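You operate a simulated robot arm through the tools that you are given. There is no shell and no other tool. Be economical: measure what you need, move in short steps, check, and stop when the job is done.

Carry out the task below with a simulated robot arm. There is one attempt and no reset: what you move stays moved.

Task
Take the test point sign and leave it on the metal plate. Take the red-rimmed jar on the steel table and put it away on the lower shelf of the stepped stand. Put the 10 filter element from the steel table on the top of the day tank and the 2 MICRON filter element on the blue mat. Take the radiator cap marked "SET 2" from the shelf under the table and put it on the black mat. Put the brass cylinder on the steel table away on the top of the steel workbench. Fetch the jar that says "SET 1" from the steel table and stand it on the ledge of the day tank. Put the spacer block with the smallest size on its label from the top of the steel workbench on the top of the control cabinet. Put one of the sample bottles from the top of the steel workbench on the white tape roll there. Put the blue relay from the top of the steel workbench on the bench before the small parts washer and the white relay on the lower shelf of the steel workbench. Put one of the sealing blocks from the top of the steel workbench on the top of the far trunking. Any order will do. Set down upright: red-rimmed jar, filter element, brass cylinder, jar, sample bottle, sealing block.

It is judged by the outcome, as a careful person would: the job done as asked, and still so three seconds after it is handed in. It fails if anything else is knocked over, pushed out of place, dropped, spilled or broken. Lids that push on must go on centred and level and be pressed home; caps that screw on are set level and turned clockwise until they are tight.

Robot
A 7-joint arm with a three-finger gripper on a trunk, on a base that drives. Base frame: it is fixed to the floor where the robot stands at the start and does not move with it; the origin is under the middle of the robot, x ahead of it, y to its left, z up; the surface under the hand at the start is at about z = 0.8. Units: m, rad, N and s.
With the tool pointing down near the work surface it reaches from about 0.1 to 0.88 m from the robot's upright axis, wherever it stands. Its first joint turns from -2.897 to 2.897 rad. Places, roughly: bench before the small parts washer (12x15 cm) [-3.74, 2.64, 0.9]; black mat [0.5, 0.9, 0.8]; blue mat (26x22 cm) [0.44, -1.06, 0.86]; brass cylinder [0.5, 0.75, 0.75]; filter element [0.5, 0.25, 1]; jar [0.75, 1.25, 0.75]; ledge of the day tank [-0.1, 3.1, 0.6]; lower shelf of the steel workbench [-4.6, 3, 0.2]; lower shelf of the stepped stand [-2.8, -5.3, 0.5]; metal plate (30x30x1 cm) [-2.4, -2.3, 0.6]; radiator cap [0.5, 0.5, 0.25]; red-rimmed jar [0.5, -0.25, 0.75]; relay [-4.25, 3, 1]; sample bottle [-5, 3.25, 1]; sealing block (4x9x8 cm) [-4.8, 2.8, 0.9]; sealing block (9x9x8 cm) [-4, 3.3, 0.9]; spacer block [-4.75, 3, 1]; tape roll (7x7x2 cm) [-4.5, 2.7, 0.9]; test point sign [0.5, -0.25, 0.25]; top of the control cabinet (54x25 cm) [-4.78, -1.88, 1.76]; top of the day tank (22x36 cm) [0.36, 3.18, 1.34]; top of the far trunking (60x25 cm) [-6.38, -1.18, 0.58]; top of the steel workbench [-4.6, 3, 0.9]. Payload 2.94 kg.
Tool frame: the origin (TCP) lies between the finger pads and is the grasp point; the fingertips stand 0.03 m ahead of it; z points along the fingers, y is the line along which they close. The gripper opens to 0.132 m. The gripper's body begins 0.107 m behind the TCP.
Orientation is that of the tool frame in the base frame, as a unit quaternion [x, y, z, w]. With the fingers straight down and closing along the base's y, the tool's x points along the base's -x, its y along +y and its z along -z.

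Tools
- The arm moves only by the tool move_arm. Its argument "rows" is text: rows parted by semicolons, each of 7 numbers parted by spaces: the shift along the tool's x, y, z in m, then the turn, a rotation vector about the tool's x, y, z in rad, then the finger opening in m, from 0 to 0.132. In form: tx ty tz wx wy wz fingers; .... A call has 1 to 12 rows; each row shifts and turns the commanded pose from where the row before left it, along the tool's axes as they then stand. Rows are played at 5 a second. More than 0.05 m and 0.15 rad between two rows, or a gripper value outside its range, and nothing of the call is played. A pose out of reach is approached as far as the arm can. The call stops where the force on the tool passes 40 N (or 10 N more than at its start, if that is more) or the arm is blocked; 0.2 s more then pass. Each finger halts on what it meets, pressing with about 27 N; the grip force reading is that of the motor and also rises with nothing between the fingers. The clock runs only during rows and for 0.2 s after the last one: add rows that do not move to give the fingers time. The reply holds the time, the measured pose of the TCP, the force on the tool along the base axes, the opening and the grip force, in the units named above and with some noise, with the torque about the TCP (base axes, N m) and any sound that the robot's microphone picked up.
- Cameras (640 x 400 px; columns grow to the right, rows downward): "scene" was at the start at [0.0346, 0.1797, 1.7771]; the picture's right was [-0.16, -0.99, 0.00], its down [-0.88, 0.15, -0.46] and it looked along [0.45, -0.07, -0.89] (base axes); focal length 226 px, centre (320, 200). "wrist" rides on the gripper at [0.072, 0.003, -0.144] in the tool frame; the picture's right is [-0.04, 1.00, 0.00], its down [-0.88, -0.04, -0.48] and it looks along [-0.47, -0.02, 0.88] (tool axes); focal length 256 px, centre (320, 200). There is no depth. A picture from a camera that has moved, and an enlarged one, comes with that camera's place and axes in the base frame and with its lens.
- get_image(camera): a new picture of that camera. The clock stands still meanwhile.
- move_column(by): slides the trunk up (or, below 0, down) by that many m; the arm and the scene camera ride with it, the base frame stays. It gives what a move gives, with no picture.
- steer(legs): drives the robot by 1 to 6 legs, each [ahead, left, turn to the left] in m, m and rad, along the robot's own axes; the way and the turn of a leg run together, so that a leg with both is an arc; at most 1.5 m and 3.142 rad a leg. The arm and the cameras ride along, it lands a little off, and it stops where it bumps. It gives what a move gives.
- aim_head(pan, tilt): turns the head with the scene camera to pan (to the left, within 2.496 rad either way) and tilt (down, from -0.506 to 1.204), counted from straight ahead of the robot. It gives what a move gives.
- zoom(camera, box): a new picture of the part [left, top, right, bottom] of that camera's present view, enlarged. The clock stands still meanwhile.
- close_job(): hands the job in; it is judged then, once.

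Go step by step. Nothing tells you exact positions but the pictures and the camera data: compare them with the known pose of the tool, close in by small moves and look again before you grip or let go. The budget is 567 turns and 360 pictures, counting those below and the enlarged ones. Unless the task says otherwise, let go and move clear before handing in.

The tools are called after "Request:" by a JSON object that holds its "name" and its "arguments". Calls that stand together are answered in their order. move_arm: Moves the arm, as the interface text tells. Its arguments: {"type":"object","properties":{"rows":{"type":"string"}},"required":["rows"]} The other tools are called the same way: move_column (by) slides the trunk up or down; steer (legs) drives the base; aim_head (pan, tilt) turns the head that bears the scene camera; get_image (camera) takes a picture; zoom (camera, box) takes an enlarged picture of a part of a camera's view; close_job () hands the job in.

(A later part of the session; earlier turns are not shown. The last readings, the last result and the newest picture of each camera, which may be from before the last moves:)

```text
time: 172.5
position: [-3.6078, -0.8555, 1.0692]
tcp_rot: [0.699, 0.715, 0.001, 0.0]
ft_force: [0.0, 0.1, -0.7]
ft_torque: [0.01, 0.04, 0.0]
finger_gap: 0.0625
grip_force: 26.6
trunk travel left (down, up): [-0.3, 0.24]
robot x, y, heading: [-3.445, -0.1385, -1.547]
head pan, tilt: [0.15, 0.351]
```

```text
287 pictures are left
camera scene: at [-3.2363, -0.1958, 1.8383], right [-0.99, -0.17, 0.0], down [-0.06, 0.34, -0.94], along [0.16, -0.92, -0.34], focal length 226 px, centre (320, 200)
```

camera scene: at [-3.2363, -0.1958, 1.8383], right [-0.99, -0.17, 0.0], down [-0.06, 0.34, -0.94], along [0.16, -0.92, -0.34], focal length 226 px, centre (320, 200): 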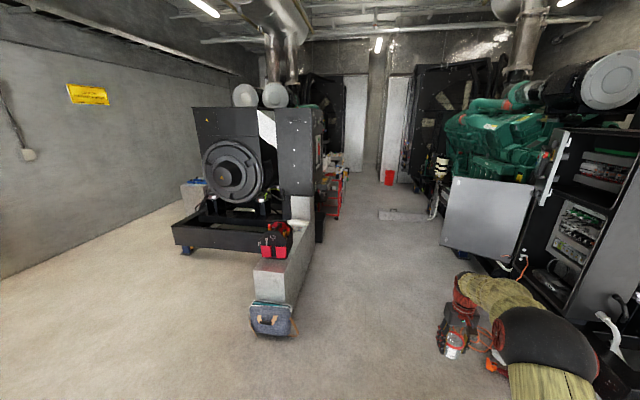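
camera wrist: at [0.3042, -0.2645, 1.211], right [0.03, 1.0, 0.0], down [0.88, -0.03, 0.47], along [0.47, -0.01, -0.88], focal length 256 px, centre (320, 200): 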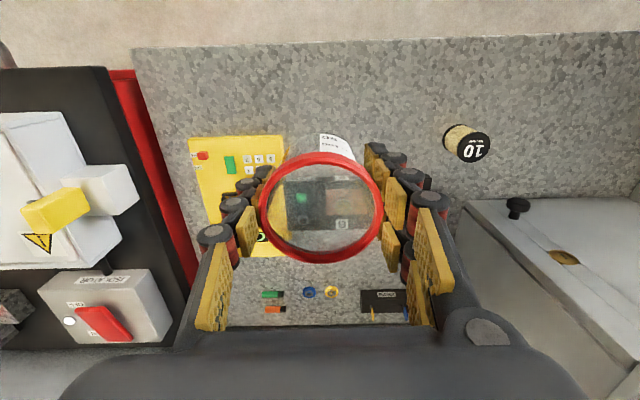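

Clear path ahead. Drive south along the aisle.

Request:
{"name": "steer", "arguments": {"legs": [[1.5, 0, -0.024], [1.3, 0, 0]]}}

Request:
{"name": "aim_head", "arguments": {"pan": 0.25, "tilt": 0.5}}

Request:
{"name": "get_image", "arguments": {"camera": "scene"}}

```text
time: 186.2
position: [-3.6414, -3.6764, 1.0671]
tcp_rot: [0.711, 0.703, 0.001, -0.001]
ft_force: [-0.1, -0.2, -0.5]
ft_torque: [0.03, -0.01, 0.0]
finger_gap: 0.0626
grip_force: 26.6
trunk travel left (down, up): [-0.3, 0.24]
robot x, y, heading: [-3.4542, -2.9629, -1.585]
head pan, tilt: [0.15, 0.351]
```

```text
time: 186.9
position: [-3.6408, -3.675, 1.0684]
tcp_rot: [0.711, 0.703, 0.001, 0.0]
ft_force: [0.4, -0.5, 0.2]
ft_torque: [0.01, -0.01, -0.01]
finger_gap: 0.0626
grip_force: 26.8
trunk travel left (down, up): [-0.3, 0.24]
robot x, y, heading: [-3.4569, -2.9626, -1.582]
head pan, tilt: [0.25, 0.499]
```

```text
286 pictures are left
camera scene: at [-3.2384, -3.0239, 1.8248], right [-0.97, -0.24, 0.0], down [-0.11, 0.47, -0.88], along [0.21, -0.85, -0.48], focal length 226 px, centre (320, 200)
```

scene: 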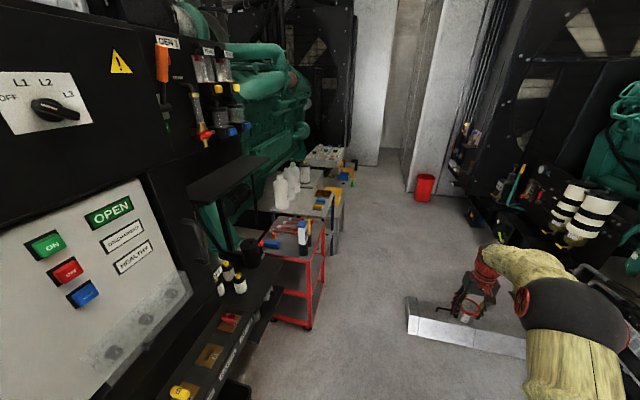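

Request:
{"name": "zoom", "arguments": {"camera": "scene", "box": [220, 130, 400, 300]}}

```text
2.35 times, centred on (310, 215) of scene
camera zoom: at [-3.2384, -3.0239, 1.8248], right [-0.97, -0.24, 0.0], down [-0.11, 0.47, -0.88], along [0.21, -0.85, -0.48], focal length 533 px, centre (344, 165)
```

zoom: 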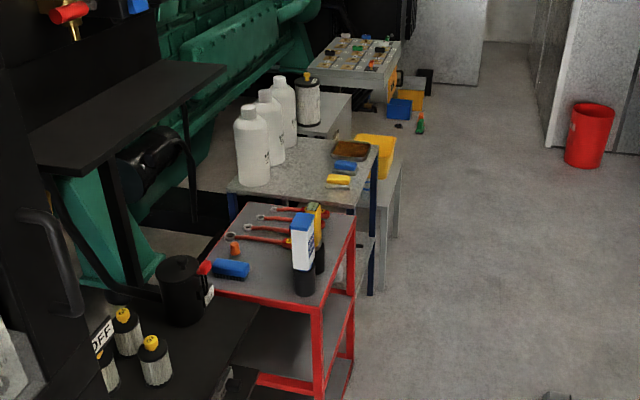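

The stand is past the red trolley. I'll shift left to centre the gap between the trolley and the floor panel, then advance.

Request:
{"name": "steer", "arguments": {"legs": [[0, 0.16, 0.01], [1.0, 0, 0]]}}

Request:
{"name": "aim_head", "arguments": {"pan": 0.45, "tilt": 0.6}}

Request:
{"name": "get_image", "arguments": {"camera": "scene"}}

```text
time: 193.1
position: [-3.4867, -4.6702, 1.0672]
tcp_rot: [0.711, 0.703, 0.001, -0.001]
ft_force: [-0.1, -0.1, -1.5]
ft_torque: [-0.02, 0.01, 0.03]
finger_gap: 0.0622
grip_force: 27.2
trunk travel left (down, up): [-0.3, 0.24]
robot x, y, heading: [-3.3021, -3.9576, -1.586]
head pan, tilt: [0.25, 0.499]
```

```text
time: 193.8
position: [-3.4883, -4.6703, 1.0686]
tcp_rot: [0.712, 0.702, 0.0, -0.001]
ft_force: [0.0, 0.6, -0.4]
ft_torque: [0.0, 0.0, 0.02]
finger_gap: 0.0624
grip_force: 27.1
trunk travel left (down, up): [-0.3, 0.24]
robot x, y, heading: [-3.2963, -3.9578, -1.586]
head pan, tilt: [0.45, 0.6]
```

```text
284 pictures are left
camera scene: at [-3.0688, -4.0119, 1.8157], right [-0.91, -0.42, 0.0], down [-0.24, 0.51, -0.83], along [0.35, -0.75, -0.56], focal length 226 px, centre (320, 200)
```

scene: 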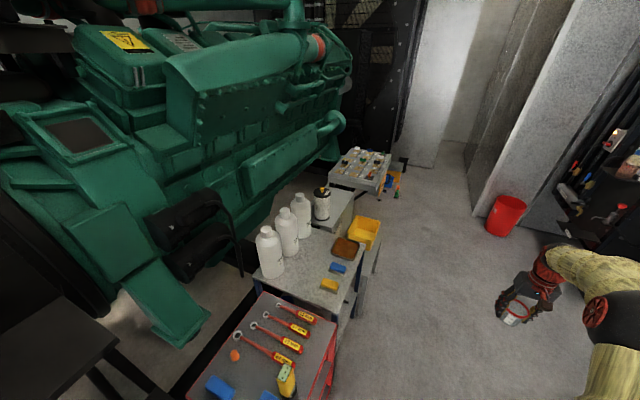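

Request:
{"name": "zoom", "arguments": {"camera": "scene", "box": [280, 140, 440, 340]}}

```text
2.00 times, centred on (360, 240) of scene
camera zoom: at [-3.0688, -4.0119, 1.8157], right [-0.91, -0.42, 0.0], down [-0.24, 0.51, -0.83], along [0.35, -0.75, -0.56], focal length 453 px, centre (240, 120)
```

zoom: 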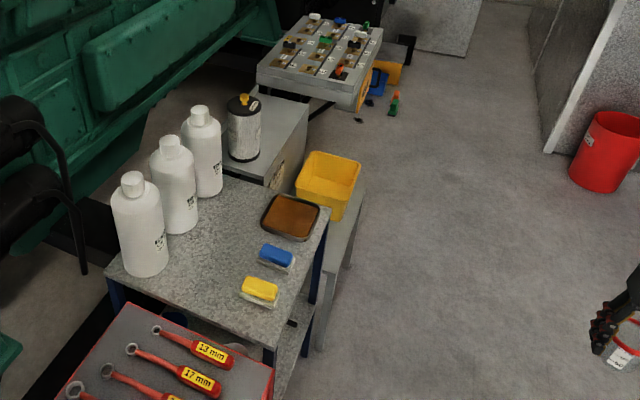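

Request:
{"name": "steer", "arguments": {"legs": [[1.3, 0, 0.015], [0, -0.3, 0]]}}

Request:
{"name": "aim_head", "arguments": {"pan": 1.4, "tilt": 0.8}}

Request:
{"name": "get_image", "arguments": {"camera": "scene"}}

```text
time: 202.0
position: [-3.7905, -5.979, 1.0681]
tcp_rot: [0.708, 0.706, 0.001, 0.0]
ft_force: [-0.7, -0.1, -1.1]
ft_torque: [0.0, -0.05, 0.02]
finger_gap: 0.0626
grip_force: 27.2
trunk travel left (down, up): [-0.3, 0.24]
robot x, y, heading: [-3.6067, -5.263, -1.575]
head pan, tilt: [0.45, 0.6]
```

```text
time: 203.2
position: [-3.7906, -5.9806, 1.068]
tcp_rot: [0.708, 0.706, 0.001, 0.0]
ft_force: [0.3, -0.7, -0.8]
ft_torque: [0.01, -0.03, 0.03]
finger_gap: 0.0621
grip_force: 26.5
trunk travel left (down, up): [-0.3, 0.24]
robot x, y, heading: [-3.6055, -5.2647, -1.575]
head pan, tilt: [1.4, 0.799]
```

```text
282 pictures are left
camera scene: at [-3.3365, -5.2506, 1.7988], right [-0.17, -0.98, 0.0], down [-0.71, 0.12, -0.7], along [0.69, -0.12, -0.72], focal length 226 px, centre (320, 200)
```

scene: 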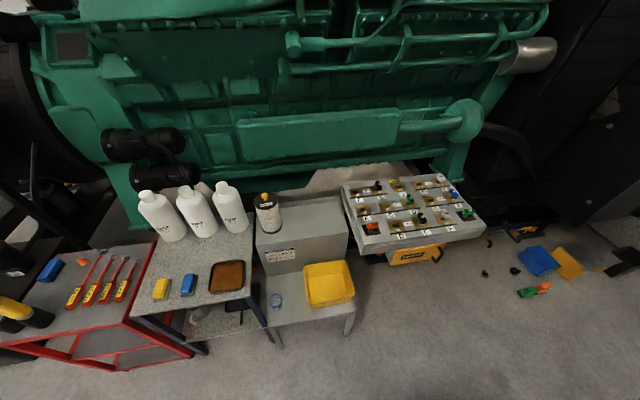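

Request:
{"name": "zoom", "arguments": {"camera": "scene", "box": [220, 180, 380, 350]}}

```text
2.35 times, centred on (300, 265) of scene
camera zoom: at [-3.3365, -5.2506, 1.7988], right [-0.17, -0.98, 0.0], down [-0.71, 0.12, -0.7], along [0.69, -0.12, -0.72], focal length 533 px, centre (367, 47)
```

zoom: 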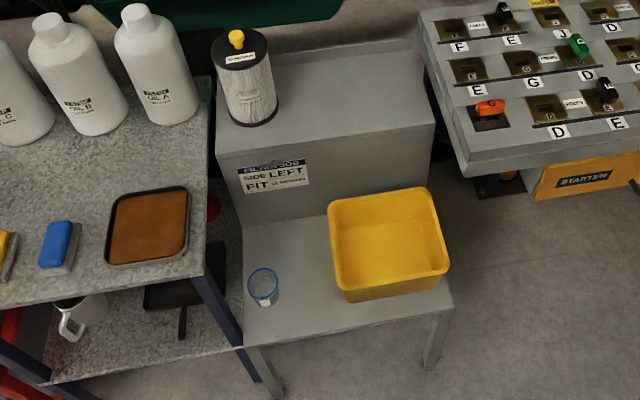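

The stepped stand's lower shelf has a blue-rimmed jar at ≈(-2.86,-5.10) and a yellow tub from y≈-5.25. I'll place the red jar at ≈(-2.77,-5.165). Turn to face it.

Request:
{"name": "steer", "arguments": {"legs": [[0, 0, 1.575], [0, 0.27, 0]]}}

Request:
{"name": "aim_head", "arguments": {"pan": 0, "tilt": 0.9}}

Request:
{"name": "get_image", "arguments": {"camera": "scene"}}

Request:
{"name": "get_image", "arguments": {"camera": "wrist"}}

```text
time: 209.0
position: [-2.894, -5.1732, 1.067]
tcp_rot: [-0.001, 1.0, 0.0, -0.001]
ft_force: [0.4, -0.6, -0.1]
ft_torque: [-0.05, -0.01, 0.01]
finger_gap: 0.0619
grip_force: 26.9
trunk travel left (down, up): [-0.3, 0.24]
robot x, y, heading: [-3.6086, -4.9961, 0.002]
head pan, tilt: [1.4, 0.799]
```

```text
time: 210.5
position: [-2.8926, -5.1762, 1.0675]
tcp_rot: [-0.001, 1.0, 0.0, -0.001]
ft_force: [0.4, -0.2, -1.2]
ft_torque: [-0.01, -0.01, -0.01]
finger_gap: 0.0618
grip_force: 26.8
trunk travel left (down, up): [-0.3, 0.24]
robot x, y, heading: [-3.6097, -4.9937, 0.006]
head pan, tilt: [0.0, 0.901]
```

```text
280 pictures are left
camera scene: at [-3.5608, -4.8043, 1.7909], right [0.0, -1.0, 0.0], down [-0.78, 0.0, -0.62], along [0.62, 0.0, -0.78], focal length 226 px, centre (320, 200)
```

scene: 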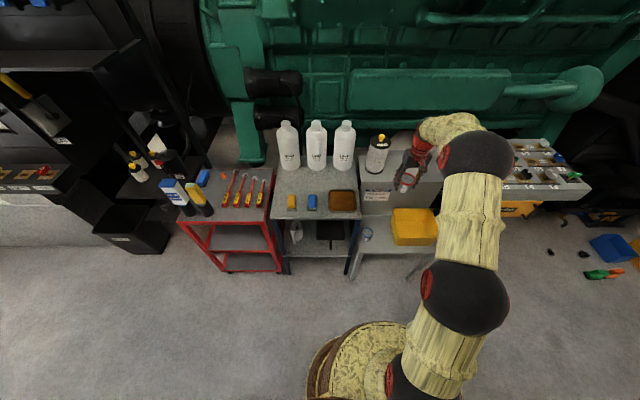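

```text
279 pictures are left
camera wrist: at [-2.9662, -5.1722, 1.2109], right [0.04, 1.0, 0.0], down [0.88, -0.04, 0.47], along [0.47, -0.02, -0.88], focal length 256 px, centre (320, 200)
```

wrist: 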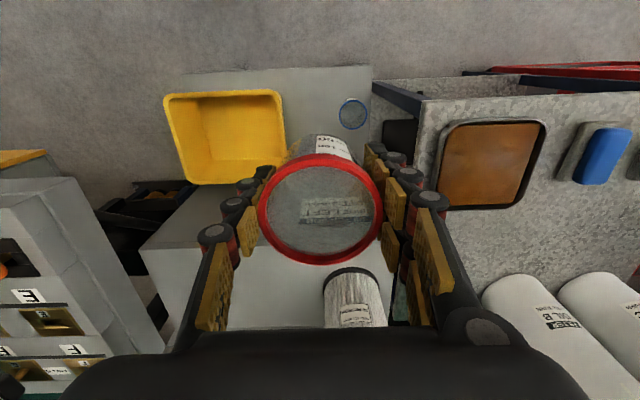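

Drive forward 0.12 so the jar is above the spot, then lower partway.

Request:
{"name": "steer", "arguments": {"legs": [[0.122, 0.006, 0]]}}

Request:
{"name": "move_arm", "arguments": {"rows": "0 0 0.045 0 0 0 0.05;0 0 0.045 0 0 0 0.05;0 0 0.045 0 0 0 0.05;0 0 0.045 0 0 0 0.05;0 0 0.045 0 0 0 0.05;0 0 0.045 0 0 0 0.05;0 0 0.045 0 0 0 0.05;0 0 0.045 0 0 0 0.05;0 0 0.03 0 0 0 0.05;0 0 0 0 0 0 0.05"}}

Request:
{"name": "get_image", "arguments": {"camera": "wrist"}}

Request:
{"name": "zoom", "arguments": {"camera": "scene", "box": [320, 160, 480, 290]}}

```text
time: 211.8
position: [-2.7721, -5.166, 1.0666]
tcp_rot: [-0.001, 1.0, 0.0, -0.001]
ft_force: [0.1, 0.4, -1.6]
ft_torque: [-0.02, 0.06, -0.02]
finger_gap: 0.062
grip_force: 26.7
trunk travel left (down, up): [-0.3, 0.24]
robot x, y, heading: [-3.4902, -4.9864, 0.003]
head pan, tilt: [0.0, 0.901]
```

```text
time: 214.0
position: [-2.7723, -5.1674, 0.6774]
tcp_rot: [-0.002, 1.0, 0.0, -0.001]
ft_force: [0.5, 0.3, 0.1]
ft_torque: [0.02, 0.0, 0.04]
finger_gap: 0.0618
grip_force: 27.2
trunk travel left (down, up): [-0.3, 0.24]
robot x, y, heading: [-3.4895, -4.9884, 0.003]
head pan, tilt: [0.0, 0.901]
```

```text
278 pictures are left
camera wrist: at [-2.8448, -5.1647, 0.8199], right [0.04, 1.0, 0.0], down [0.88, -0.03, 0.47], along [0.47, -0.02, -0.88], focal length 256 px, centre (320, 200)
```

wrist: 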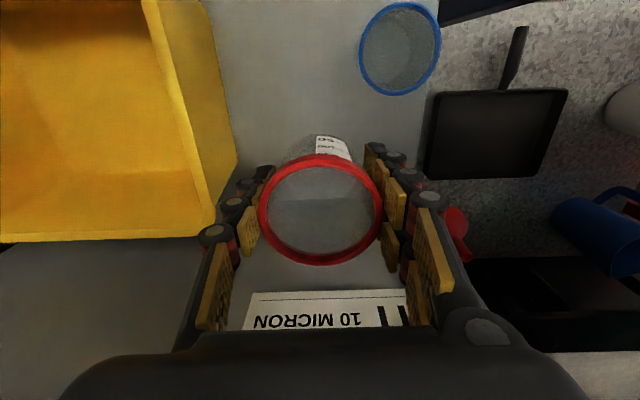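

```text
3.08 times, centred on (400, 225) of scene
camera zoom: at [-3.4399, -4.7979, 1.7909], right [0.0, -1.0, 0.0], down [-0.78, 0.0, -0.62], along [0.62, 0.0, -0.78], focal length 697 px, centre (74, 123)
```

zoom: 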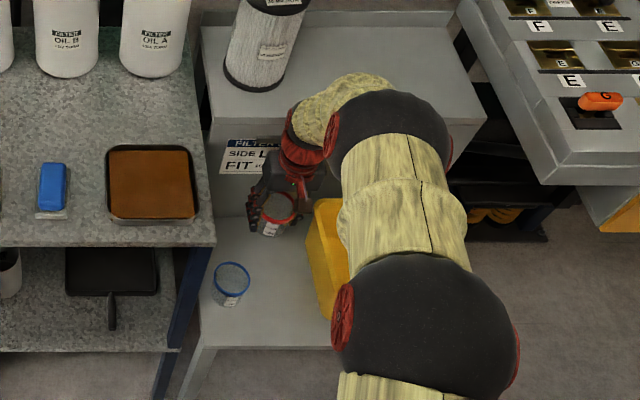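

Request:
{"name": "move_arm", "arguments": {"rows": "0 0.004 0.04 0 0 0 0.05;0 0 0.04 0 0 0 0.05;0 0 0.03 0 0 0 0.05;0 0 0 0 0 0 0.05"}}

Request:
{"name": "zoom", "arguments": {"camera": "scene", "box": [320, 160, 480, 290]}}

Request:
{"name": "get_image", "arguments": {"camera": "wrist"}}

```text
time: 215.0
position: [-2.7727, -5.1629, 0.5667]
tcp_rot: [-0.002, 1.0, 0.0, -0.001]
ft_force: [-0.3, -0.3, -0.8]
ft_torque: [0.03, -0.02, 0.02]
finger_gap: 0.0619
grip_force: 26.5
trunk travel left (down, up): [-0.3, 0.24]
robot x, y, heading: [-3.4875, -4.9899, 0.007]
head pan, tilt: [0.0, 0.901]
```

```text
3.08 times, centred on (400, 225) of scene
camera zoom: at [-3.4398, -4.798, 1.7909], right [0.0, -1.0, 0.0], down [-0.78, 0.0, -0.62], along [0.62, 0.0, -0.78], focal length 697 px, centre (74, 123)
```

zoom: 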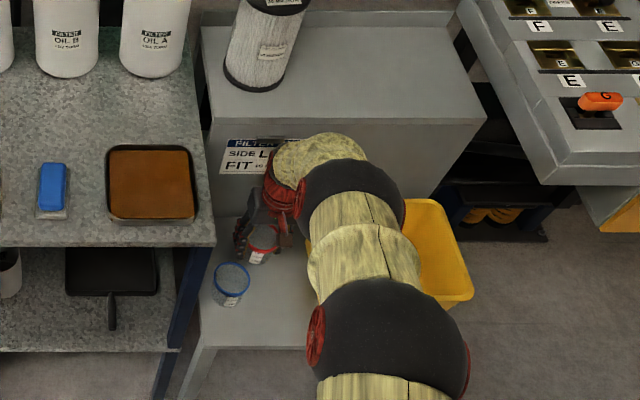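

```text
275 pictures are left
camera wrist: at [-2.846, -5.1602, 0.7101], right [0.04, 1.0, 0.0], down [0.88, -0.03, 0.47], along [0.47, -0.02, -0.88], focal length 256 px, centre (320, 200)
```

wrist: 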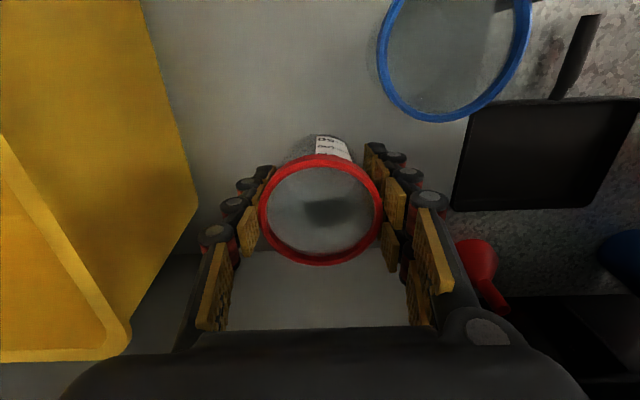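

Request:
{"name": "move_arm", "arguments": {"rows": "0 0 0.008 0 0 0 0.05;0 0 0.004 0 0 0 0.05;0 0 0.003 0 0 0 0.05;0 0 0 0 0 0 0.05"}}

```text
time: 216.0
position: [-2.7732, -5.1631, 0.5524]
tcp_rot: [-0.002, 1.0, 0.0, 0.0]
ft_force: [0.5, 0.4, 0.5]
ft_torque: [-0.01, -0.02, -0.01]
finger_gap: 0.0618
grip_force: 26.9
trunk travel left (down, up): [-0.3, 0.24]
robot x, y, heading: [-3.4873, -4.9921, 0.003]
head pan, tilt: [0.0, 0.901]
```

Request:
{"name": "move_arm", "arguments": {"rows": "0 0 0.003 0 0 0 0.05;0 0 0.003 0 0 0 0.05;0 0 0 0 0 0 0.05"}}

```text
time: 216.8
position: [-2.7729, -5.1632, 0.5471]
tcp_rot: [-0.002, 1.0, 0.0, 0.0]
ft_force: [0.2, 0.2, 3.1]
ft_torque: [-0.04, 0.08, -0.03]
finger_gap: 0.0617
grip_force: 26.9
trunk travel left (down, up): [-0.3, 0.24]
robot x, y, heading: [-3.4904, -4.9847, 0.005]
head pan, tilt: [0.0, 0.901]
```

Contact beginning (z≈0.547). Release and rise.

Request:
{"name": "move_arm", "arguments": {"rows": "0 0 0.001 0 0 0 0.05;0 0 0 0 0 0 0.07;0 0 0 0 0 0 0.086;0 0 0 0 0 0 0.086;0 0 -0.03 0 0 0 0.086;0 0 -0.04 0 0 0 0.086;0 0 -0.04 0 0 0 0.086;0 0 -0.045 0 0 0 0.086;0 0 -0.045 0 0 0 0.086;0 0 -0.045 0 0 0 0.086;0 0 -0.045 0 0 0 0.086"}}

Request:
{"name": "get_image", "arguments": {"camera": "wrist"}}

Request:
{"name": "zoom", "arguments": {"camera": "scene", "box": [320, 160, 480, 290]}}

```text
time: 219.2
position: [-2.7758, -5.1625, 0.8367]
tcp_rot: [-0.003, 1.0, 0.0, -0.001]
ft_force: [-0.4, 0.3, -1.7]
ft_torque: [0.0, -0.05, -0.01]
finger_gap: 0.0863
grip_force: 0.1
trunk travel left (down, up): [-0.3, 0.24]
robot x, y, heading: [-3.4896, -4.9885, 0.005]
head pan, tilt: [0.0, 0.901]
```

```text
274 pictures are left
camera wrist: at [-2.8478, -5.1609, 0.9781], right [0.04, 1.0, 0.0], down [0.88, -0.03, 0.47], along [0.47, -0.02, -0.88], focal length 256 px, centre (320, 200)
```

wrist: 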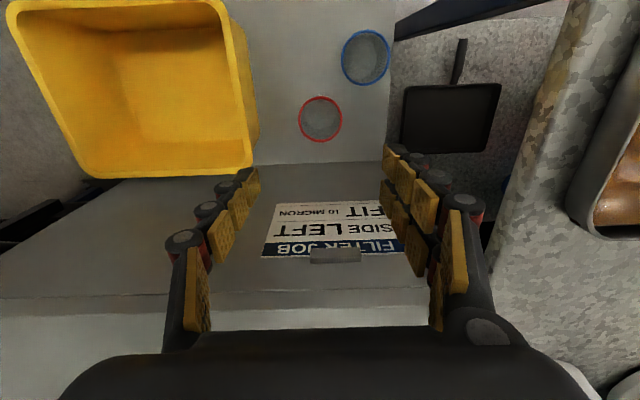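

```text
3.08 times, centred on (400, 225) of scene
camera zoom: at [-3.4408, -4.7977, 1.7909], right [0.0, -1.0, 0.0], down [-0.78, 0.0, -0.62], along [0.62, 0.0, -0.78], focal length 697 px, centre (74, 123)
```

zoom: 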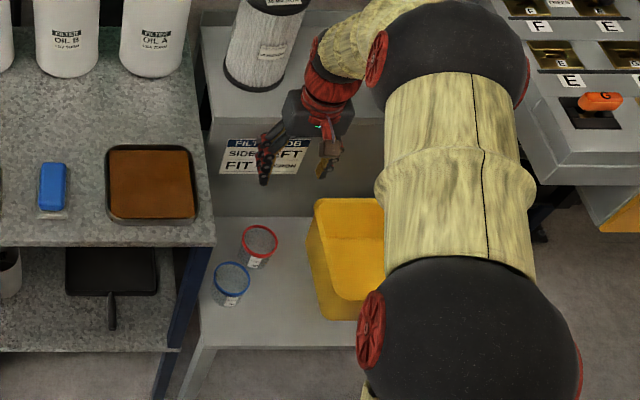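

Red jar stands on the lower shelf. Raise the hand, turn back to face south and reverse out of the aisle.

Request:
{"name": "move_arm", "arguments": {"rows": "0 0 -0.045 0 0 0 0.1;0 0 -0.045 0 0 0 0.1;0 0 -0.045 0 0 0 0.1;0 0 -0.045 0 0 0 0.1;0 0 -0.045 0 0 0 0.1"}}

Request:
{"name": "steer", "arguments": {"legs": [[-0.12, -0.25, 0], [0, 0, -1.575], [0, 0.31, 0], [-1.5, 0, 0], [-1.5, 0, 0]]}}

```text
time: 220.4
position: [-2.7744, -5.1617, 1.0612]
tcp_rot: [-0.002, 1.0, 0.0, -0.002]
ft_force: [0.3, 0.3, -1.2]
ft_torque: [-0.02, -0.05, 0.02]
finger_gap: 0.1001
grip_force: 0.2
trunk travel left (down, up): [-0.3, 0.24]
robot x, y, heading: [-3.4889, -4.9863, 0.001]
head pan, tilt: [0.0, 0.901]
```

```text
time: 241.9
position: [-3.4972, -2.9432, 1.0622]
tcp_rot: [0.701, 0.713, 0.001, -0.001]
ft_force: [0.2, -0.1, -0.1]
ft_torque: [-0.01, 0.01, 0.04]
finger_gap: 0.1002
grip_force: 0.0
trunk travel left (down, up): [-0.3, 0.24]
robot x, y, heading: [-3.3273, -2.228, -1.551]
head pan, tilt: [0.0, 0.901]
```

Request:
{"name": "steer", "arguments": {"legs": [[-1.5, 0, 0], [-1.0, 0, 0], [0, 0, 3.12]]}}

Request:
{"name": "aim_head", "arguments": {"pan": 0.35, "tilt": 0.35}}

Request:
{"name": "get_image", "arguments": {"camera": "scene"}}

```text
time: 261.5
position: [-3.2122, 0.9924, 1.0615]
tcp_rot: [0.713, -0.702, 0.001, 0.0]
ft_force: [-1.1, -0.2, -0.2]
ft_torque: [0.02, -0.01, -0.02]
finger_gap: 0.1001
grip_force: 0.1
trunk travel left (down, up): [-0.3, 0.24]
robot x, y, heading: [-3.3769, 0.2746, 1.586]
head pan, tilt: [0.0, 0.901]
```

```text
time: 262.4
position: [-3.2119, 0.9937, 1.0622]
tcp_rot: [0.712, -0.702, 0.001, 0.001]
ft_force: [-0.5, -0.7, 0.2]
ft_torque: [0.0, 0.01, 0.0]
finger_gap: 0.1001
grip_force: 0.1
trunk travel left (down, up): [-0.3, 0.24]
robot x, y, heading: [-3.3786, 0.275, 1.587]
head pan, tilt: [0.351, 0.351]
```

```text
272 pictures are left
camera scene: at [-3.5998, 0.3315, 1.8383], right [0.93, 0.36, 0.0], down [0.12, -0.32, -0.94], along [-0.34, 0.88, -0.34], focal length 226 px, centre (320, 200)
```

scene: 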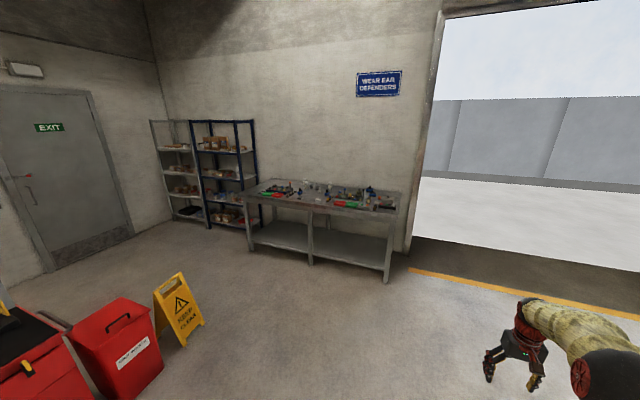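

Workbench ahead. Approach it.

Request:
{"name": "steer", "arguments": {"legs": [[1.2, 0.5, 0], [0, 0.5, -0.015]]}}

Request:
{"name": "aim_head", "arguments": {"pan": 0.1, "tilt": 0.6}}

Request:
{"name": "get_image", "arguments": {"camera": "scene"}}

Request:
{"name": "zoom", "arguments": {"camera": "scene", "box": [100, 120, 330, 264]}}

Request:
{"name": "zoom", "arguments": {"camera": "scene", "box": [310, 120, 540, 264]}}

```text
time: 271.5
position: [-4.2252, 2.1838, 1.0607]
tcp_rot: [0.708, -0.706, 0.001, 0.001]
ft_force: [-1.1, -0.6, -0.1]
ft_torque: [0.0, 0.02, 0.02]
finger_gap: 0.1001
grip_force: 0.0
trunk travel left (down, up): [-0.3, 0.24]
robot x, y, heading: [-4.4029, 1.4706, 1.574]
head pan, tilt: [0.351, 0.351]
```

```text
time: 272.3
position: [-4.2247, 2.1831, 1.0614]
tcp_rot: [0.708, -0.706, 0.0, 0.0]
ft_force: [0.7, -0.7, 0.4]
ft_torque: [0.0, -0.01, -0.03]
finger_gap: 0.1001
grip_force: 0.1
trunk travel left (down, up): [-0.3, 0.24]
robot x, y, heading: [-4.4049, 1.4697, 1.573]
head pan, tilt: [0.099, 0.6]
```

```text
271 pictures are left
camera scene: at [-4.5972, 1.5273, 1.8157], right [0.99, 0.1, 0.0], down [0.06, -0.56, -0.83], along [-0.08, 0.82, -0.56], focal length 226 px, centre (320, 200)
```

scene: 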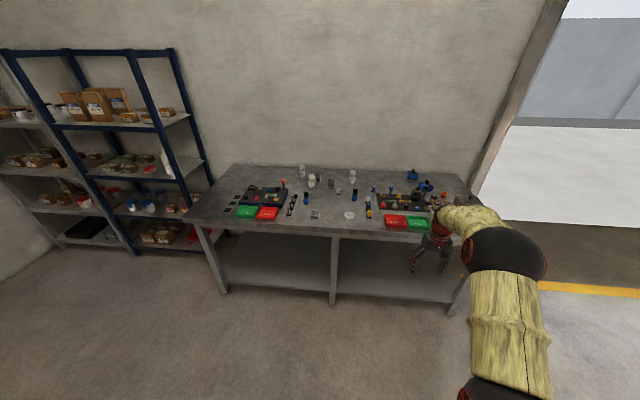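

```text
2.78 times, centred on (215, 192) of scene
camera zoom: at [-4.5972, 1.5273, 1.8157], right [0.99, 0.1, 0.0], down [0.06, -0.56, -0.83], along [-0.08, 0.82, -0.56], focal length 629 px, centre (612, 222)
```

zoom: 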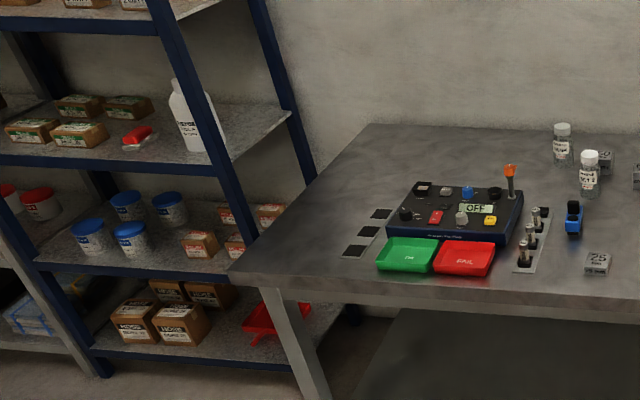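

```text
2.78 times, centred on (425, 192) of scene
camera zoom: at [-4.5972, 1.5273, 1.8157], right [0.99, 0.1, 0.0], down [0.06, -0.56, -0.83], along [-0.08, 0.82, -0.56], focal length 629 px, centre (28, 222)
```

zoom: 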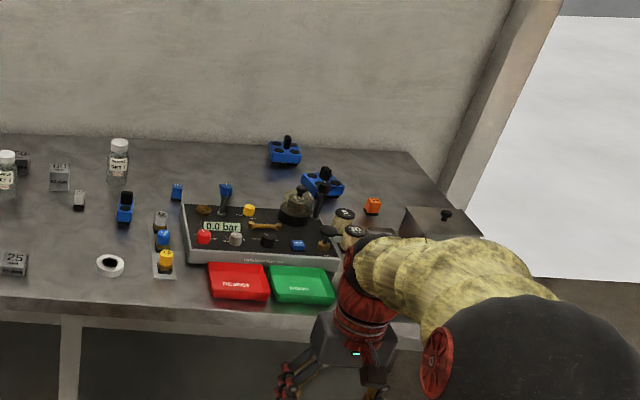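

Items are small; move closer with the hand raised.

Request:
{"name": "move_arm", "arguments": {"rows": "0 0 -0.045 0 0 0 0.1;0 0 -0.045 0 0 0 0.1;0 0 -0.045 0 0 0 0.1"}}

Request:
{"name": "steer", "arguments": {"legs": [[0.55, 0.0, 0]]}}

Request:
{"name": "aim_head", "arguments": {"pan": 0.35, "tilt": 0.8}}

Request:
{"name": "get_image", "arguments": {"camera": "scene"}}

Request:
{"name": "zoom", "arguments": {"camera": "scene", "box": [200, 120, 420, 257]}}

Request:
{"name": "get_image", "arguments": {"camera": "wrist"}}

```text
time: 273.1
position: [-4.2248, 2.1834, 1.1961]
tcp_rot: [0.708, -0.706, 0.0, 0.001]
ft_force: [0.5, -0.6, -0.3]
ft_torque: [-0.01, -0.02, 0.0]
finger_gap: 0.1002
grip_force: 0.1
trunk travel left (down, up): [-0.3, 0.24]
robot x, y, heading: [-4.3987, 1.4697, 1.578]
head pan, tilt: [0.099, 0.6]
```

```text
time: 276.2
position: [-4.2246, 2.7304, 1.1946]
tcp_rot: [0.708, -0.707, 0.001, 0.001]
ft_force: [0.3, 0.0, -0.4]
ft_torque: [-0.02, 0.05, -0.01]
finger_gap: 0.0997
grip_force: 0.1
trunk travel left (down, up): [-0.3, 0.24]
robot x, y, heading: [-4.4052, 2.014, 1.571]
head pan, tilt: [0.099, 0.6]
```

```text
time: 277.0
position: [-4.2269, 2.7297, 1.1948]
tcp_rot: [0.708, -0.706, 0.002, 0.001]
ft_force: [0.1, -0.4, 0.1]
ft_torque: [0.06, 0.0, -0.02]
finger_gap: 0.0998
grip_force: 0.1
trunk travel left (down, up): [-0.3, 0.24]
robot x, y, heading: [-4.3997, 2.0145, 1.566]
head pan, tilt: [0.351, 0.799]
```

```text
268 pictures are left
camera scene: at [-4.6171, 2.061, 1.7988], right [0.94, 0.34, 0.0], down [0.25, -0.67, -0.7], along [-0.24, 0.65, -0.72], focal length 226 px, centre (320, 200)
```

scene: 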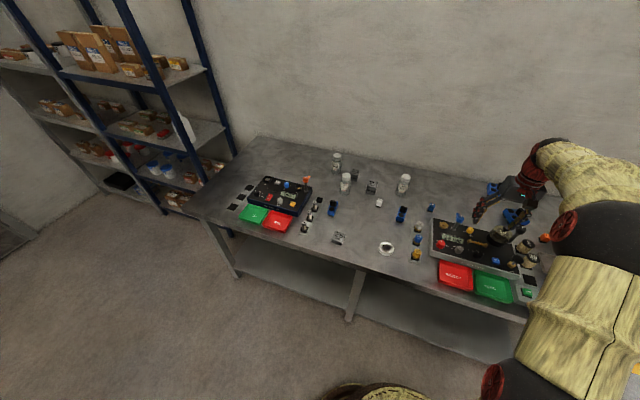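

```text
2.91 times, centred on (310, 188) of scene
camera zoom: at [-4.6171, 2.061, 1.7988], right [0.94, 0.34, 0.0], down [0.25, -0.67, -0.7], along [-0.24, 0.65, -0.72], focal length 659 px, centre (349, 234)
```

zoom: 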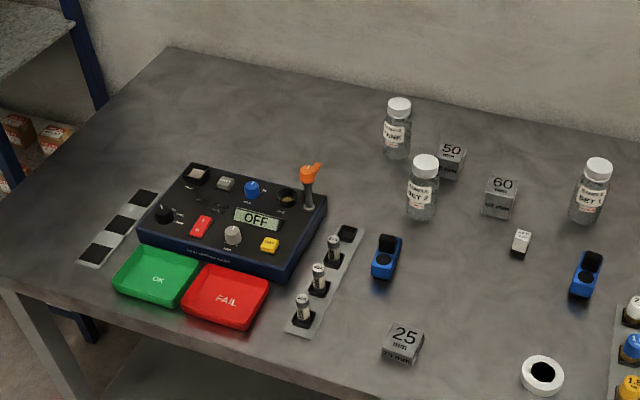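

```text
266 pictures are left
camera wrist: at [-4.2282, 2.6569, 1.3385], right [-1.0, 0.04, 0.0], down [0.04, 0.88, 0.47], along [0.02, 0.47, -0.88], focal length 256 px, centre (320, 200)
```

wrist: 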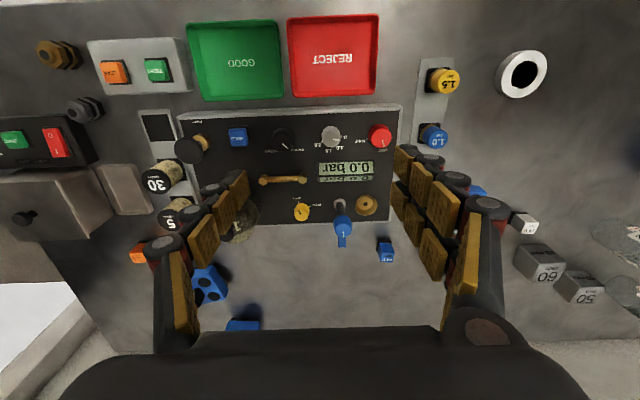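

Small filter elements here are labelled "30" and "5" – so the small one labelled "10" on the steel table is that family. Blue relay is ≈(-4.35,3.01), white relay ≈(-4.615,2.95). First move above the blue relay.

Request:
{"name": "move_arm", "arguments": {"rows": "-0.04 0.02 0 0 0 0 0.08;-0.04 0.02 0 0 0 0 0.08;-0.04 0.02 0 0 0 0 0.08;-0.04 0.02 0 0 0 0 0.08;-0.04 0.02 0 0 0 0 0.08;-0.03 0.02 0.02 0 0 0 0.08;0 0 0.04 0 0 0 0.08;0 0 0 0 0 0 0.08"}}

Request:
{"name": "get_image", "arguments": {"camera": "wrist"}}

```text
time: 278.8
position: [-4.317, 2.8797, 1.1355]
tcp_rot: [0.708, -0.706, 0.0, 0.001]
ft_force: [0.1, -0.9, 0.7]
ft_torque: [0.04, 0.02, -0.02]
finger_gap: 0.0801
grip_force: 0.1
out of reach, approached as far as the arm can: row 4, 5, 6
trunk travel left (down, up): [-0.3, 0.24]
robot x, y, heading: [-4.4032, 2.0138, 1.576]
head pan, tilt: [0.351, 0.799]
```

```text
265 pictures are left
camera wrist: at [-4.3209, 2.8077, 1.2784], right [-1.0, 0.04, 0.0], down [0.04, 0.88, 0.47], along [0.02, 0.47, -0.88], focal length 256 px, centre (320, 200)
```

wrist: 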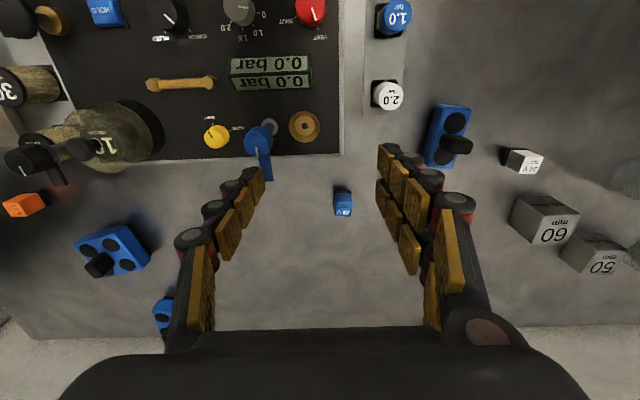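

Need the base closer; drive 0.13 ahead and continue.

Request:
{"name": "steer", "arguments": {"legs": [[0.13, 0, 0]]}}

Request:
{"name": "move_arm", "arguments": {"rows": "0 0.034 0.02 0 0 0 0.08;0 0 0.04 0 0 0 0.08;0 0 0.04 0 0 0 0.08;0 0 0 0 0 0 0.08"}}

Request:
{"name": "get_image", "arguments": {"camera": "wrist"}}

```text
time: 280.1
position: [-4.3184, 3.0132, 1.1323]
tcp_rot: [0.708, -0.707, 0.001, 0.001]
ft_force: [-0.3, -0.2, -1.0]
ft_torque: [-0.02, 0.05, 0.0]
finger_gap: 0.0799
grip_force: 0.0
trunk travel left (down, up): [-0.3, 0.24]
robot x, y, heading: [-4.3998, 2.1474, 1.572]
head pan, tilt: [0.351, 0.799]
```

```text
time: 281.1
position: [-4.3542, 3.0124, 1.0343]
tcp_rot: [0.708, -0.706, 0.001, 0.001]
ft_force: [0.0, -0.1, 0.7]
ft_torque: [-0.01, -0.02, -0.02]
finger_gap: 0.08
grip_force: 0.1
trunk travel left (down, up): [-0.3, 0.24]
robot x, y, heading: [-4.4035, 2.1461, 1.573]
head pan, tilt: [0.351, 0.799]
```

```text
264 pictures are left
camera wrist: at [-4.3568, 2.9387, 1.1774], right [-1.0, 0.04, 0.0], down [0.04, 0.88, 0.47], along [0.02, 0.47, -0.88], focal length 256 px, centre (320, 200)
```

wrist: 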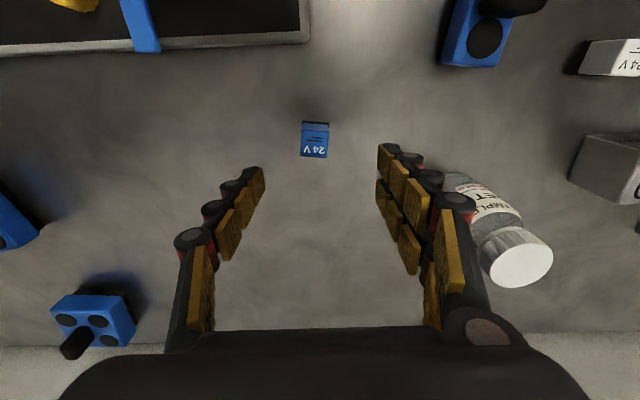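

Request:
{"name": "move_arm", "arguments": {"rows": "0.004 -0.005 0.03 0 0 0 0.06;0 0 0.03 0 0 0 0.06;0 0 0.02 0 0 0 0.06;0 0 0 0 0 0 0.06"}}

Request:
{"name": "get_image", "arguments": {"camera": "wrist"}}

```text
time: 282.1
position: [-4.3475, 3.0069, 0.9535]
tcp_rot: [0.708, -0.707, 0.0, 0.001]
ft_force: [0.3, -0.5, 0.2]
ft_torque: [-0.01, -0.02, 0.01]
finger_gap: 0.0603
grip_force: 0.0
trunk travel left (down, up): [-0.3, 0.24]
robot x, y, heading: [-4.4023, 2.1463, 1.574]
head pan, tilt: [0.351, 0.799]
```

```text
263 pictures are left
camera wrist: at [-4.3518, 2.9345, 1.0977], right [-1.0, 0.04, 0.0], down [0.04, 0.88, 0.47], along [0.02, 0.47, -0.88], focal length 256 px, centre (320, 200)
```

wrist: 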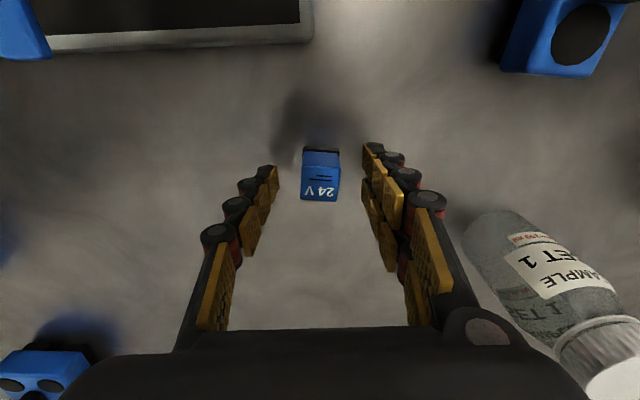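

Request:
{"name": "move_arm", "arguments": {"rows": "0 0 0.012 0 0 0 0.06;0 0 0.006 0 0 0 0.06;0 0 0 0 0 0 0.04;0 0 0 0 0 0 0.01;0 0 0 0 0 0 0.01;0 0 0 0 0 0 0.01"}}

Request:
{"name": "get_image", "arguments": {"camera": "wrist"}}

```text
time: 283.5
position: [-4.3472, 3.0071, 0.9369]
tcp_rot: [0.708, -0.707, 0.002, 0.001]
ft_force: [0.1, 0.5, -0.5]
ft_torque: [0.04, 0.02, -0.01]
finger_gap: 0.0276
grip_force: 27.0
trunk travel left (down, up): [-0.3, 0.24]
robot x, y, heading: [-4.401, 2.1467, 1.573]
head pan, tilt: [0.351, 0.799]
```

```text
262 pictures are left
camera wrist: at [-4.3513, 2.9346, 1.08], right [-1.0, 0.04, 0.0], down [0.04, 0.88, 0.47], along [0.02, 0.47, -0.88], focal length 256 px, centre (320, 200)
```

wrist: 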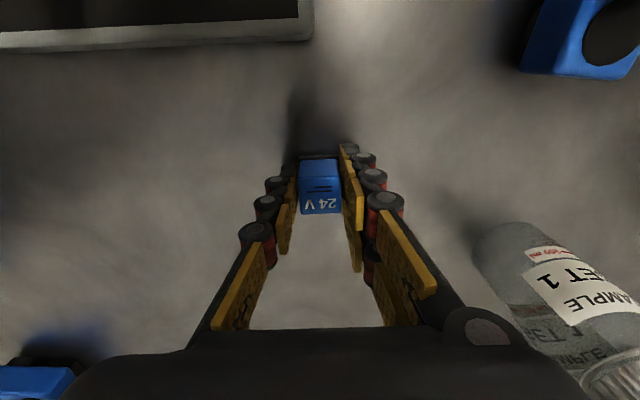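

Request:
{"name": "move_arm", "arguments": {"rows": "0 0 -0.03 0 0 0 0.01;0 0 -0.045 0 0 0 0.01;0 0 -0.045 0 0 0 0.01;0 0 -0.045 0 0 0 0.01;0.04 0 -0.02 0 0 0 0.01;0.045 0 0 0 0 0 0.01;0.045 0 0 0 0 0 0.01;0.045 0 0 0 0 0 0.01;0.045 0 0 0 0 0 0.01;0 0 0 0 0 0 0.01"}}

Request:
{"name": "steer", "arguments": {"legs": [[-0.15, -0.5, 0]]}}

Request:
{"name": "aim_head", "arguments": {"pan": 0, "tilt": 0.9}}

Request:
{"name": "get_image", "arguments": {"camera": "scene"}}

Request:
{"name": "get_image", "arguments": {"camera": "wrist"}}

```text
time: 285.7
position: [-4.3472, 2.787, 1.1221]
tcp_rot: [0.708, -0.706, 0.001, 0.001]
ft_force: [-0.2, 0.6, 0.5]
ft_torque: [0.02, -0.01, 0.0]
finger_gap: 0.0273
grip_force: 26.5
trunk travel left (down, up): [-0.3, 0.24]
robot x, y, heading: [-4.4002, 2.1454, 1.568]
head pan, tilt: [0.351, 0.799]
```

```text
time: 288.7
position: [-3.8471, 2.6365, 1.1216]
tcp_rot: [0.708, -0.707, 0.001, 0.002]
ft_force: [0.5, -0.2, -1.8]
ft_torque: [-0.02, 0.01, -0.01]
finger_gap: 0.0273
grip_force: 26.6
trunk travel left (down, up): [-0.3, 0.24]
robot x, y, heading: [-3.9027, 1.9903, 1.573]
head pan, tilt: [0.351, 0.799]
```

```text
time: 289.6
position: [-3.8489, 2.636, 1.1222]
tcp_rot: [0.707, -0.707, 0.001, 0.002]
ft_force: [-0.3, -0.1, -0.1]
ft_torque: [0.05, 0.03, 0.02]
finger_gap: 0.0273
grip_force: 27.2
trunk travel left (down, up): [-0.3, 0.24]
robot x, y, heading: [-3.9016, 1.9967, 1.565]
head pan, tilt: [0.0, 0.901]
```

```text
261 pictures are left
camera scene: at [-4.0913, 2.0414, 1.7909], right [1.0, 0.0, 0.0], down [0.0, -0.78, -0.62], along [0.0, 0.62, -0.78], focal length 226 px, centre (320, 200)
```

scene: 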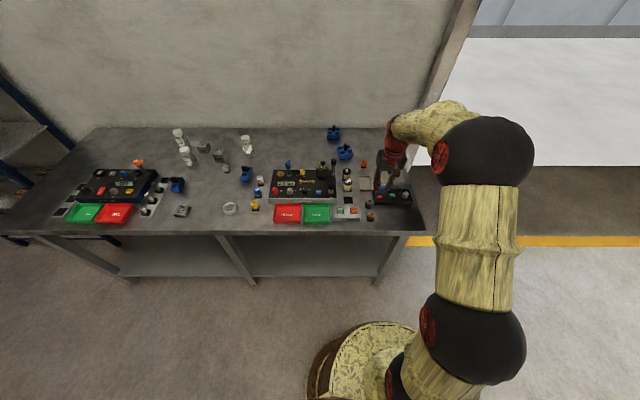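

```text
260 pictures are left
camera wrist: at [-3.8513, 2.5644, 1.265], right [-1.0, 0.04, 0.0], down [0.04, 0.88, 0.47], along [0.02, 0.47, -0.88], focal length 256 px, centre (320, 200)
```

wrist: 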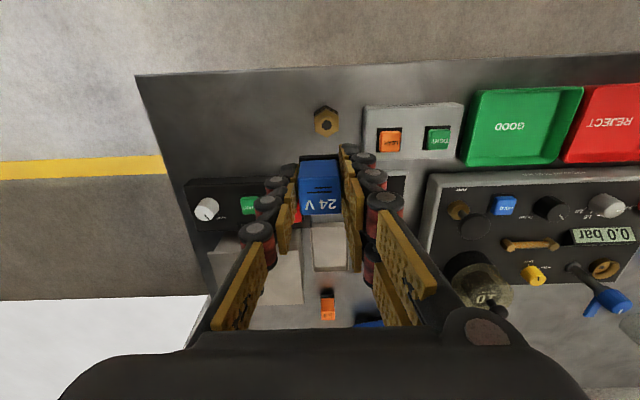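

The target area in front of the washer is clear at ≈(-3.74,2.64). Move over it and lower.

Request:
{"name": "move_arm", "arguments": {"rows": "0 -0.037 0 0 0 0 0.01;0 -0.037 0 0 0 0 0.01;0 -0.036 0 0 0 0 0.01;0 0 0.04 0 0 0 0.01;0 0 0.045 0 0 0 0.01;0 0 0.045 0 0 0 0.01;0 0 0 0 0 0 0.01"}}

Request:
{"name": "get_image", "arguments": {"camera": "wrist"}}

```text
time: 291.2
position: [-3.7375, 2.6363, 0.9912]
tcp_rot: [0.708, -0.706, 0.001, 0.002]
ft_force: [-1.0, 0.5, 0.0]
ft_torque: [-0.02, -0.01, -0.01]
finger_gap: 0.0273
grip_force: 27.2
trunk travel left (down, up): [-0.3, 0.24]
robot x, y, heading: [-3.9038, 1.9965, 1.576]
head pan, tilt: [0.0, 0.901]
```

```text
259 pictures are left
camera wrist: at [-3.7406, 2.564, 1.135], right [-1.0, 0.04, 0.0], down [0.04, 0.88, 0.47], along [0.02, 0.47, -0.88], focal length 256 px, centre (320, 200)
```

wrist: 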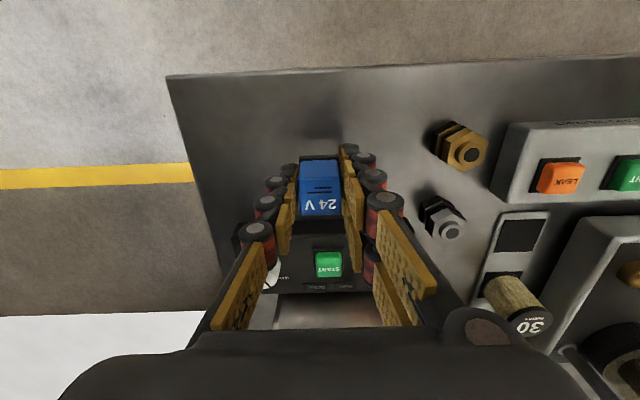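

Request:
{"name": "move_arm", "arguments": {"rows": "0.008 0 0.03 0 0 0 0.01;0 0 0.018 0 0 0 0.01;0 0 0 0 0 0 0.01"}}

```text
time: 292.0
position: [-3.7384, 2.6278, 0.9438]
tcp_rot: [-0.707, 0.707, -0.002, -0.001]
ft_force: [-0.5, -0.8, -1.0]
ft_torque: [-0.02, -0.02, 0.0]
finger_gap: 0.0273
grip_force: 26.8
trunk travel left (down, up): [-0.3, 0.24]
robot x, y, heading: [-3.9034, 1.9953, 1.573]
head pan, tilt: [0.0, 0.901]
```

Request:
{"name": "move_arm", "arguments": {"rows": "0 0 0.003 0 0 0 0.01;0 0 0.003 0 0 0 0.01;0 0 0.002 0 0 0 0.01;0 0 0 0 0 0 0.01"}}

```text
time: 293.0
position: [-3.7383, 2.6277, 0.9381]
tcp_rot: [0.708, -0.706, 0.001, 0.0]
ft_force: [0.4, 0.0, 6.0]
ft_torque: [0.0, 0.03, -0.02]
finger_gap: 0.0275
grip_force: 26.9
trunk travel left (down, up): [-0.3, 0.24]
robot x, y, heading: [-3.9019, 1.9967, 1.572]
head pan, tilt: [0.0, 0.901]
```

Contact. Release and rise.

Request:
{"name": "move_arm", "arguments": {"rows": "0 0 -0.001 0 0 0 0.01;0 0 0 0 0 0 0.03;0 0 0 0 0 0 0.05;0 0 0 0 0 0 0.05;0 0 -0.03 0 0 0 0.05;0 0 -0.045 0 0 0 0.05;0 0 -0.045 0 0 0 0.06;0 0 -0.045 0 0 0 0.06;0 0 -0.045 0 0 0 0.06"}}

Request:
{"name": "get_image", "arguments": {"camera": "wrist"}}

```text
time: 295.0
position: [-3.7387, 2.6284, 1.1469]
tcp_rot: [0.708, -0.706, 0.002, 0.003]
ft_force: [-0.5, 0.0, 0.2]
ft_torque: [0.0, -0.02, 0.02]
finger_gap: 0.06
grip_force: 0.2
trunk travel left (down, up): [-0.3, 0.24]
robot x, y, heading: [-3.9009, 1.9998, 1.576]
head pan, tilt: [0.0, 0.901]
```

```text
258 pictures are left
camera wrist: at [-3.7413, 2.5555, 1.2903], right [-1.0, 0.04, 0.0], down [0.04, 0.88, 0.47], along [0.02, 0.47, -0.88], focal length 256 px, centre (320, 200)
```

wrist: 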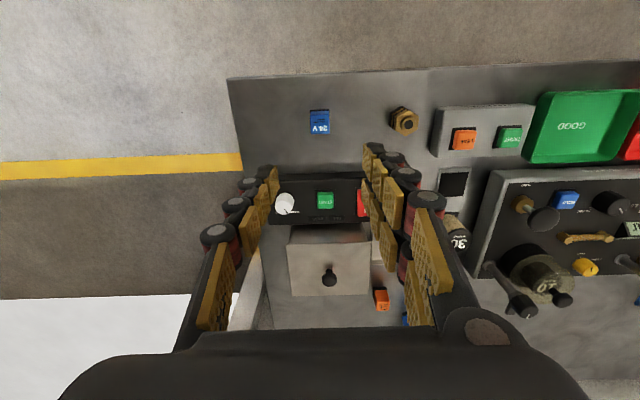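

Blue relay placed. Next, a sample bottle (the "SET 2" one at ≈(-4.815,3.01)) onto the tape roll at ≈(-4.525,2.68). Drive left with hand raised.

Request:
{"name": "move_arm", "arguments": {"rows": "0 0 -0.045 0 0 0 0.1;0 0 -0.045 0 0 0 0.1"}}

Request:
{"name": "steer", "arguments": {"legs": [[0, 0.9, 0], [0.2, 0, 0]]}}

Request:
{"name": "get_image", "arguments": {"camera": "wrist"}}

Request:
{"name": "get_image", "arguments": {"camera": "scene"}}

```text
time: 295.6
position: [-3.7387, 2.6285, 1.2361]
tcp_rot: [0.708, -0.707, 0.001, 0.001]
ft_force: [-1.3, -0.7, -0.5]
ft_torque: [0.05, -0.01, 0.01]
finger_gap: 0.0997
grip_force: 0.1
trunk travel left (down, up): [-0.3, 0.24]
robot x, y, heading: [-3.9063, 1.9974, 1.567]
head pan, tilt: [0.0, 0.901]
```

```text
time: 301.5
position: [-4.6266, 2.831, 1.2348]
tcp_rot: [-0.706, 0.709, -0.002, -0.002]
ft_force: [1.2, 1.0, 0.3]
ft_torque: [-0.05, 0.0, -0.01]
finger_gap: 0.0999
grip_force: 0.0
trunk travel left (down, up): [-0.3, 0.24]
robot x, y, heading: [-4.7979, 2.197, 1.564]
head pan, tilt: [0.0, 0.901]
```

```text
257 pictures are left
camera wrist: at [-4.6306, 2.7586, 1.3785], right [-1.0, 0.05, 0.0], down [0.04, 0.88, 0.47], along [0.02, 0.47, -0.88], focal length 256 px, centre (320, 200)
```

wrist: 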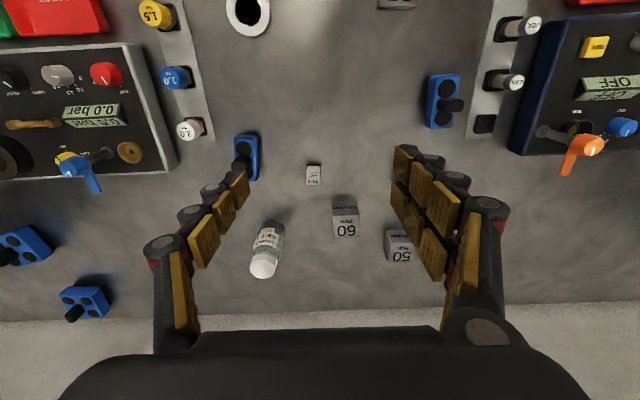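

```text
256 pictures are left
camera scene: at [-4.9842, 2.2457, 1.7908], right [1.0, -0.01, 0.0], down [-0.01, -0.78, -0.62], along [0.0, 0.62, -0.78], focal length 226 px, centre (320, 200)
```

scene: 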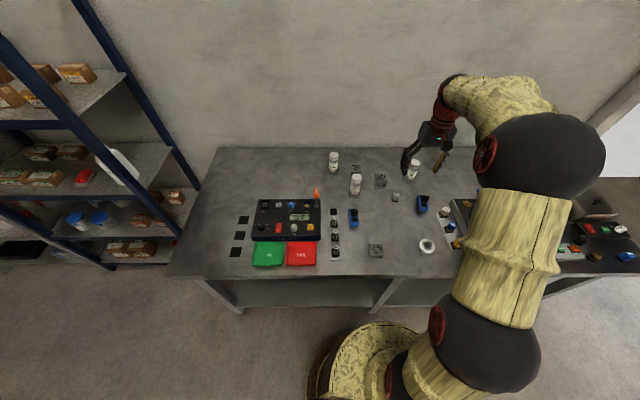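

Request:
{"name": "move_arm", "arguments": {"rows": "-0.025 0.037 0 0 0 0 0.1;-0.025 0.037 0 0 0 0 0.1;-0.025 0.037 0 0 0 0 0.1;-0.025 0.037 0 0 0 0 0.1;-0.025 0.037 0 0 0 0 0.1;0 0 0.04 0 0 0 0.1;0 0 0 0 0 0 0.1"}}

Request:
{"name": "get_image", "arguments": {"camera": "wrist"}}

```text
time: 303.1
position: [-4.8111, 2.9549, 1.1947]
tcp_rot: [-0.705, 0.709, -0.002, -0.002]
ft_force: [-0.1, 0.3, 0.0]
ft_torque: [0.03, 0.0, 0.0]
finger_gap: 0.1002
grip_force: 0.1
trunk travel left (down, up): [-0.3, 0.24]
robot x, y, heading: [-4.7936, 2.1949, 1.562]
head pan, tilt: [0.0, 0.901]
```

```text
255 pictures are left
camera wrist: at [-4.8156, 2.8836, 1.3379], right [-1.0, 0.05, 0.0], down [0.04, 0.88, 0.47], along [0.02, 0.47, -0.88], focal length 256 px, centre (320, 200)
```

wrist: 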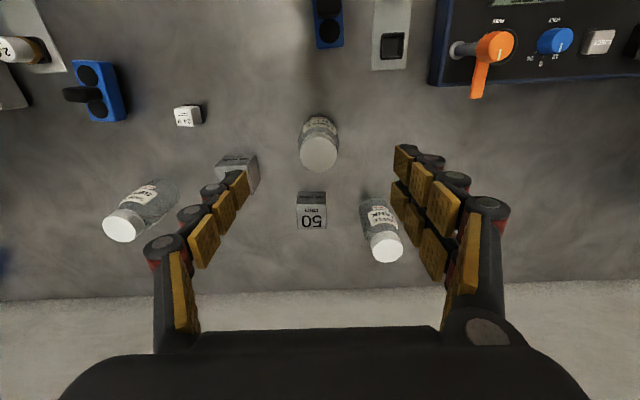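

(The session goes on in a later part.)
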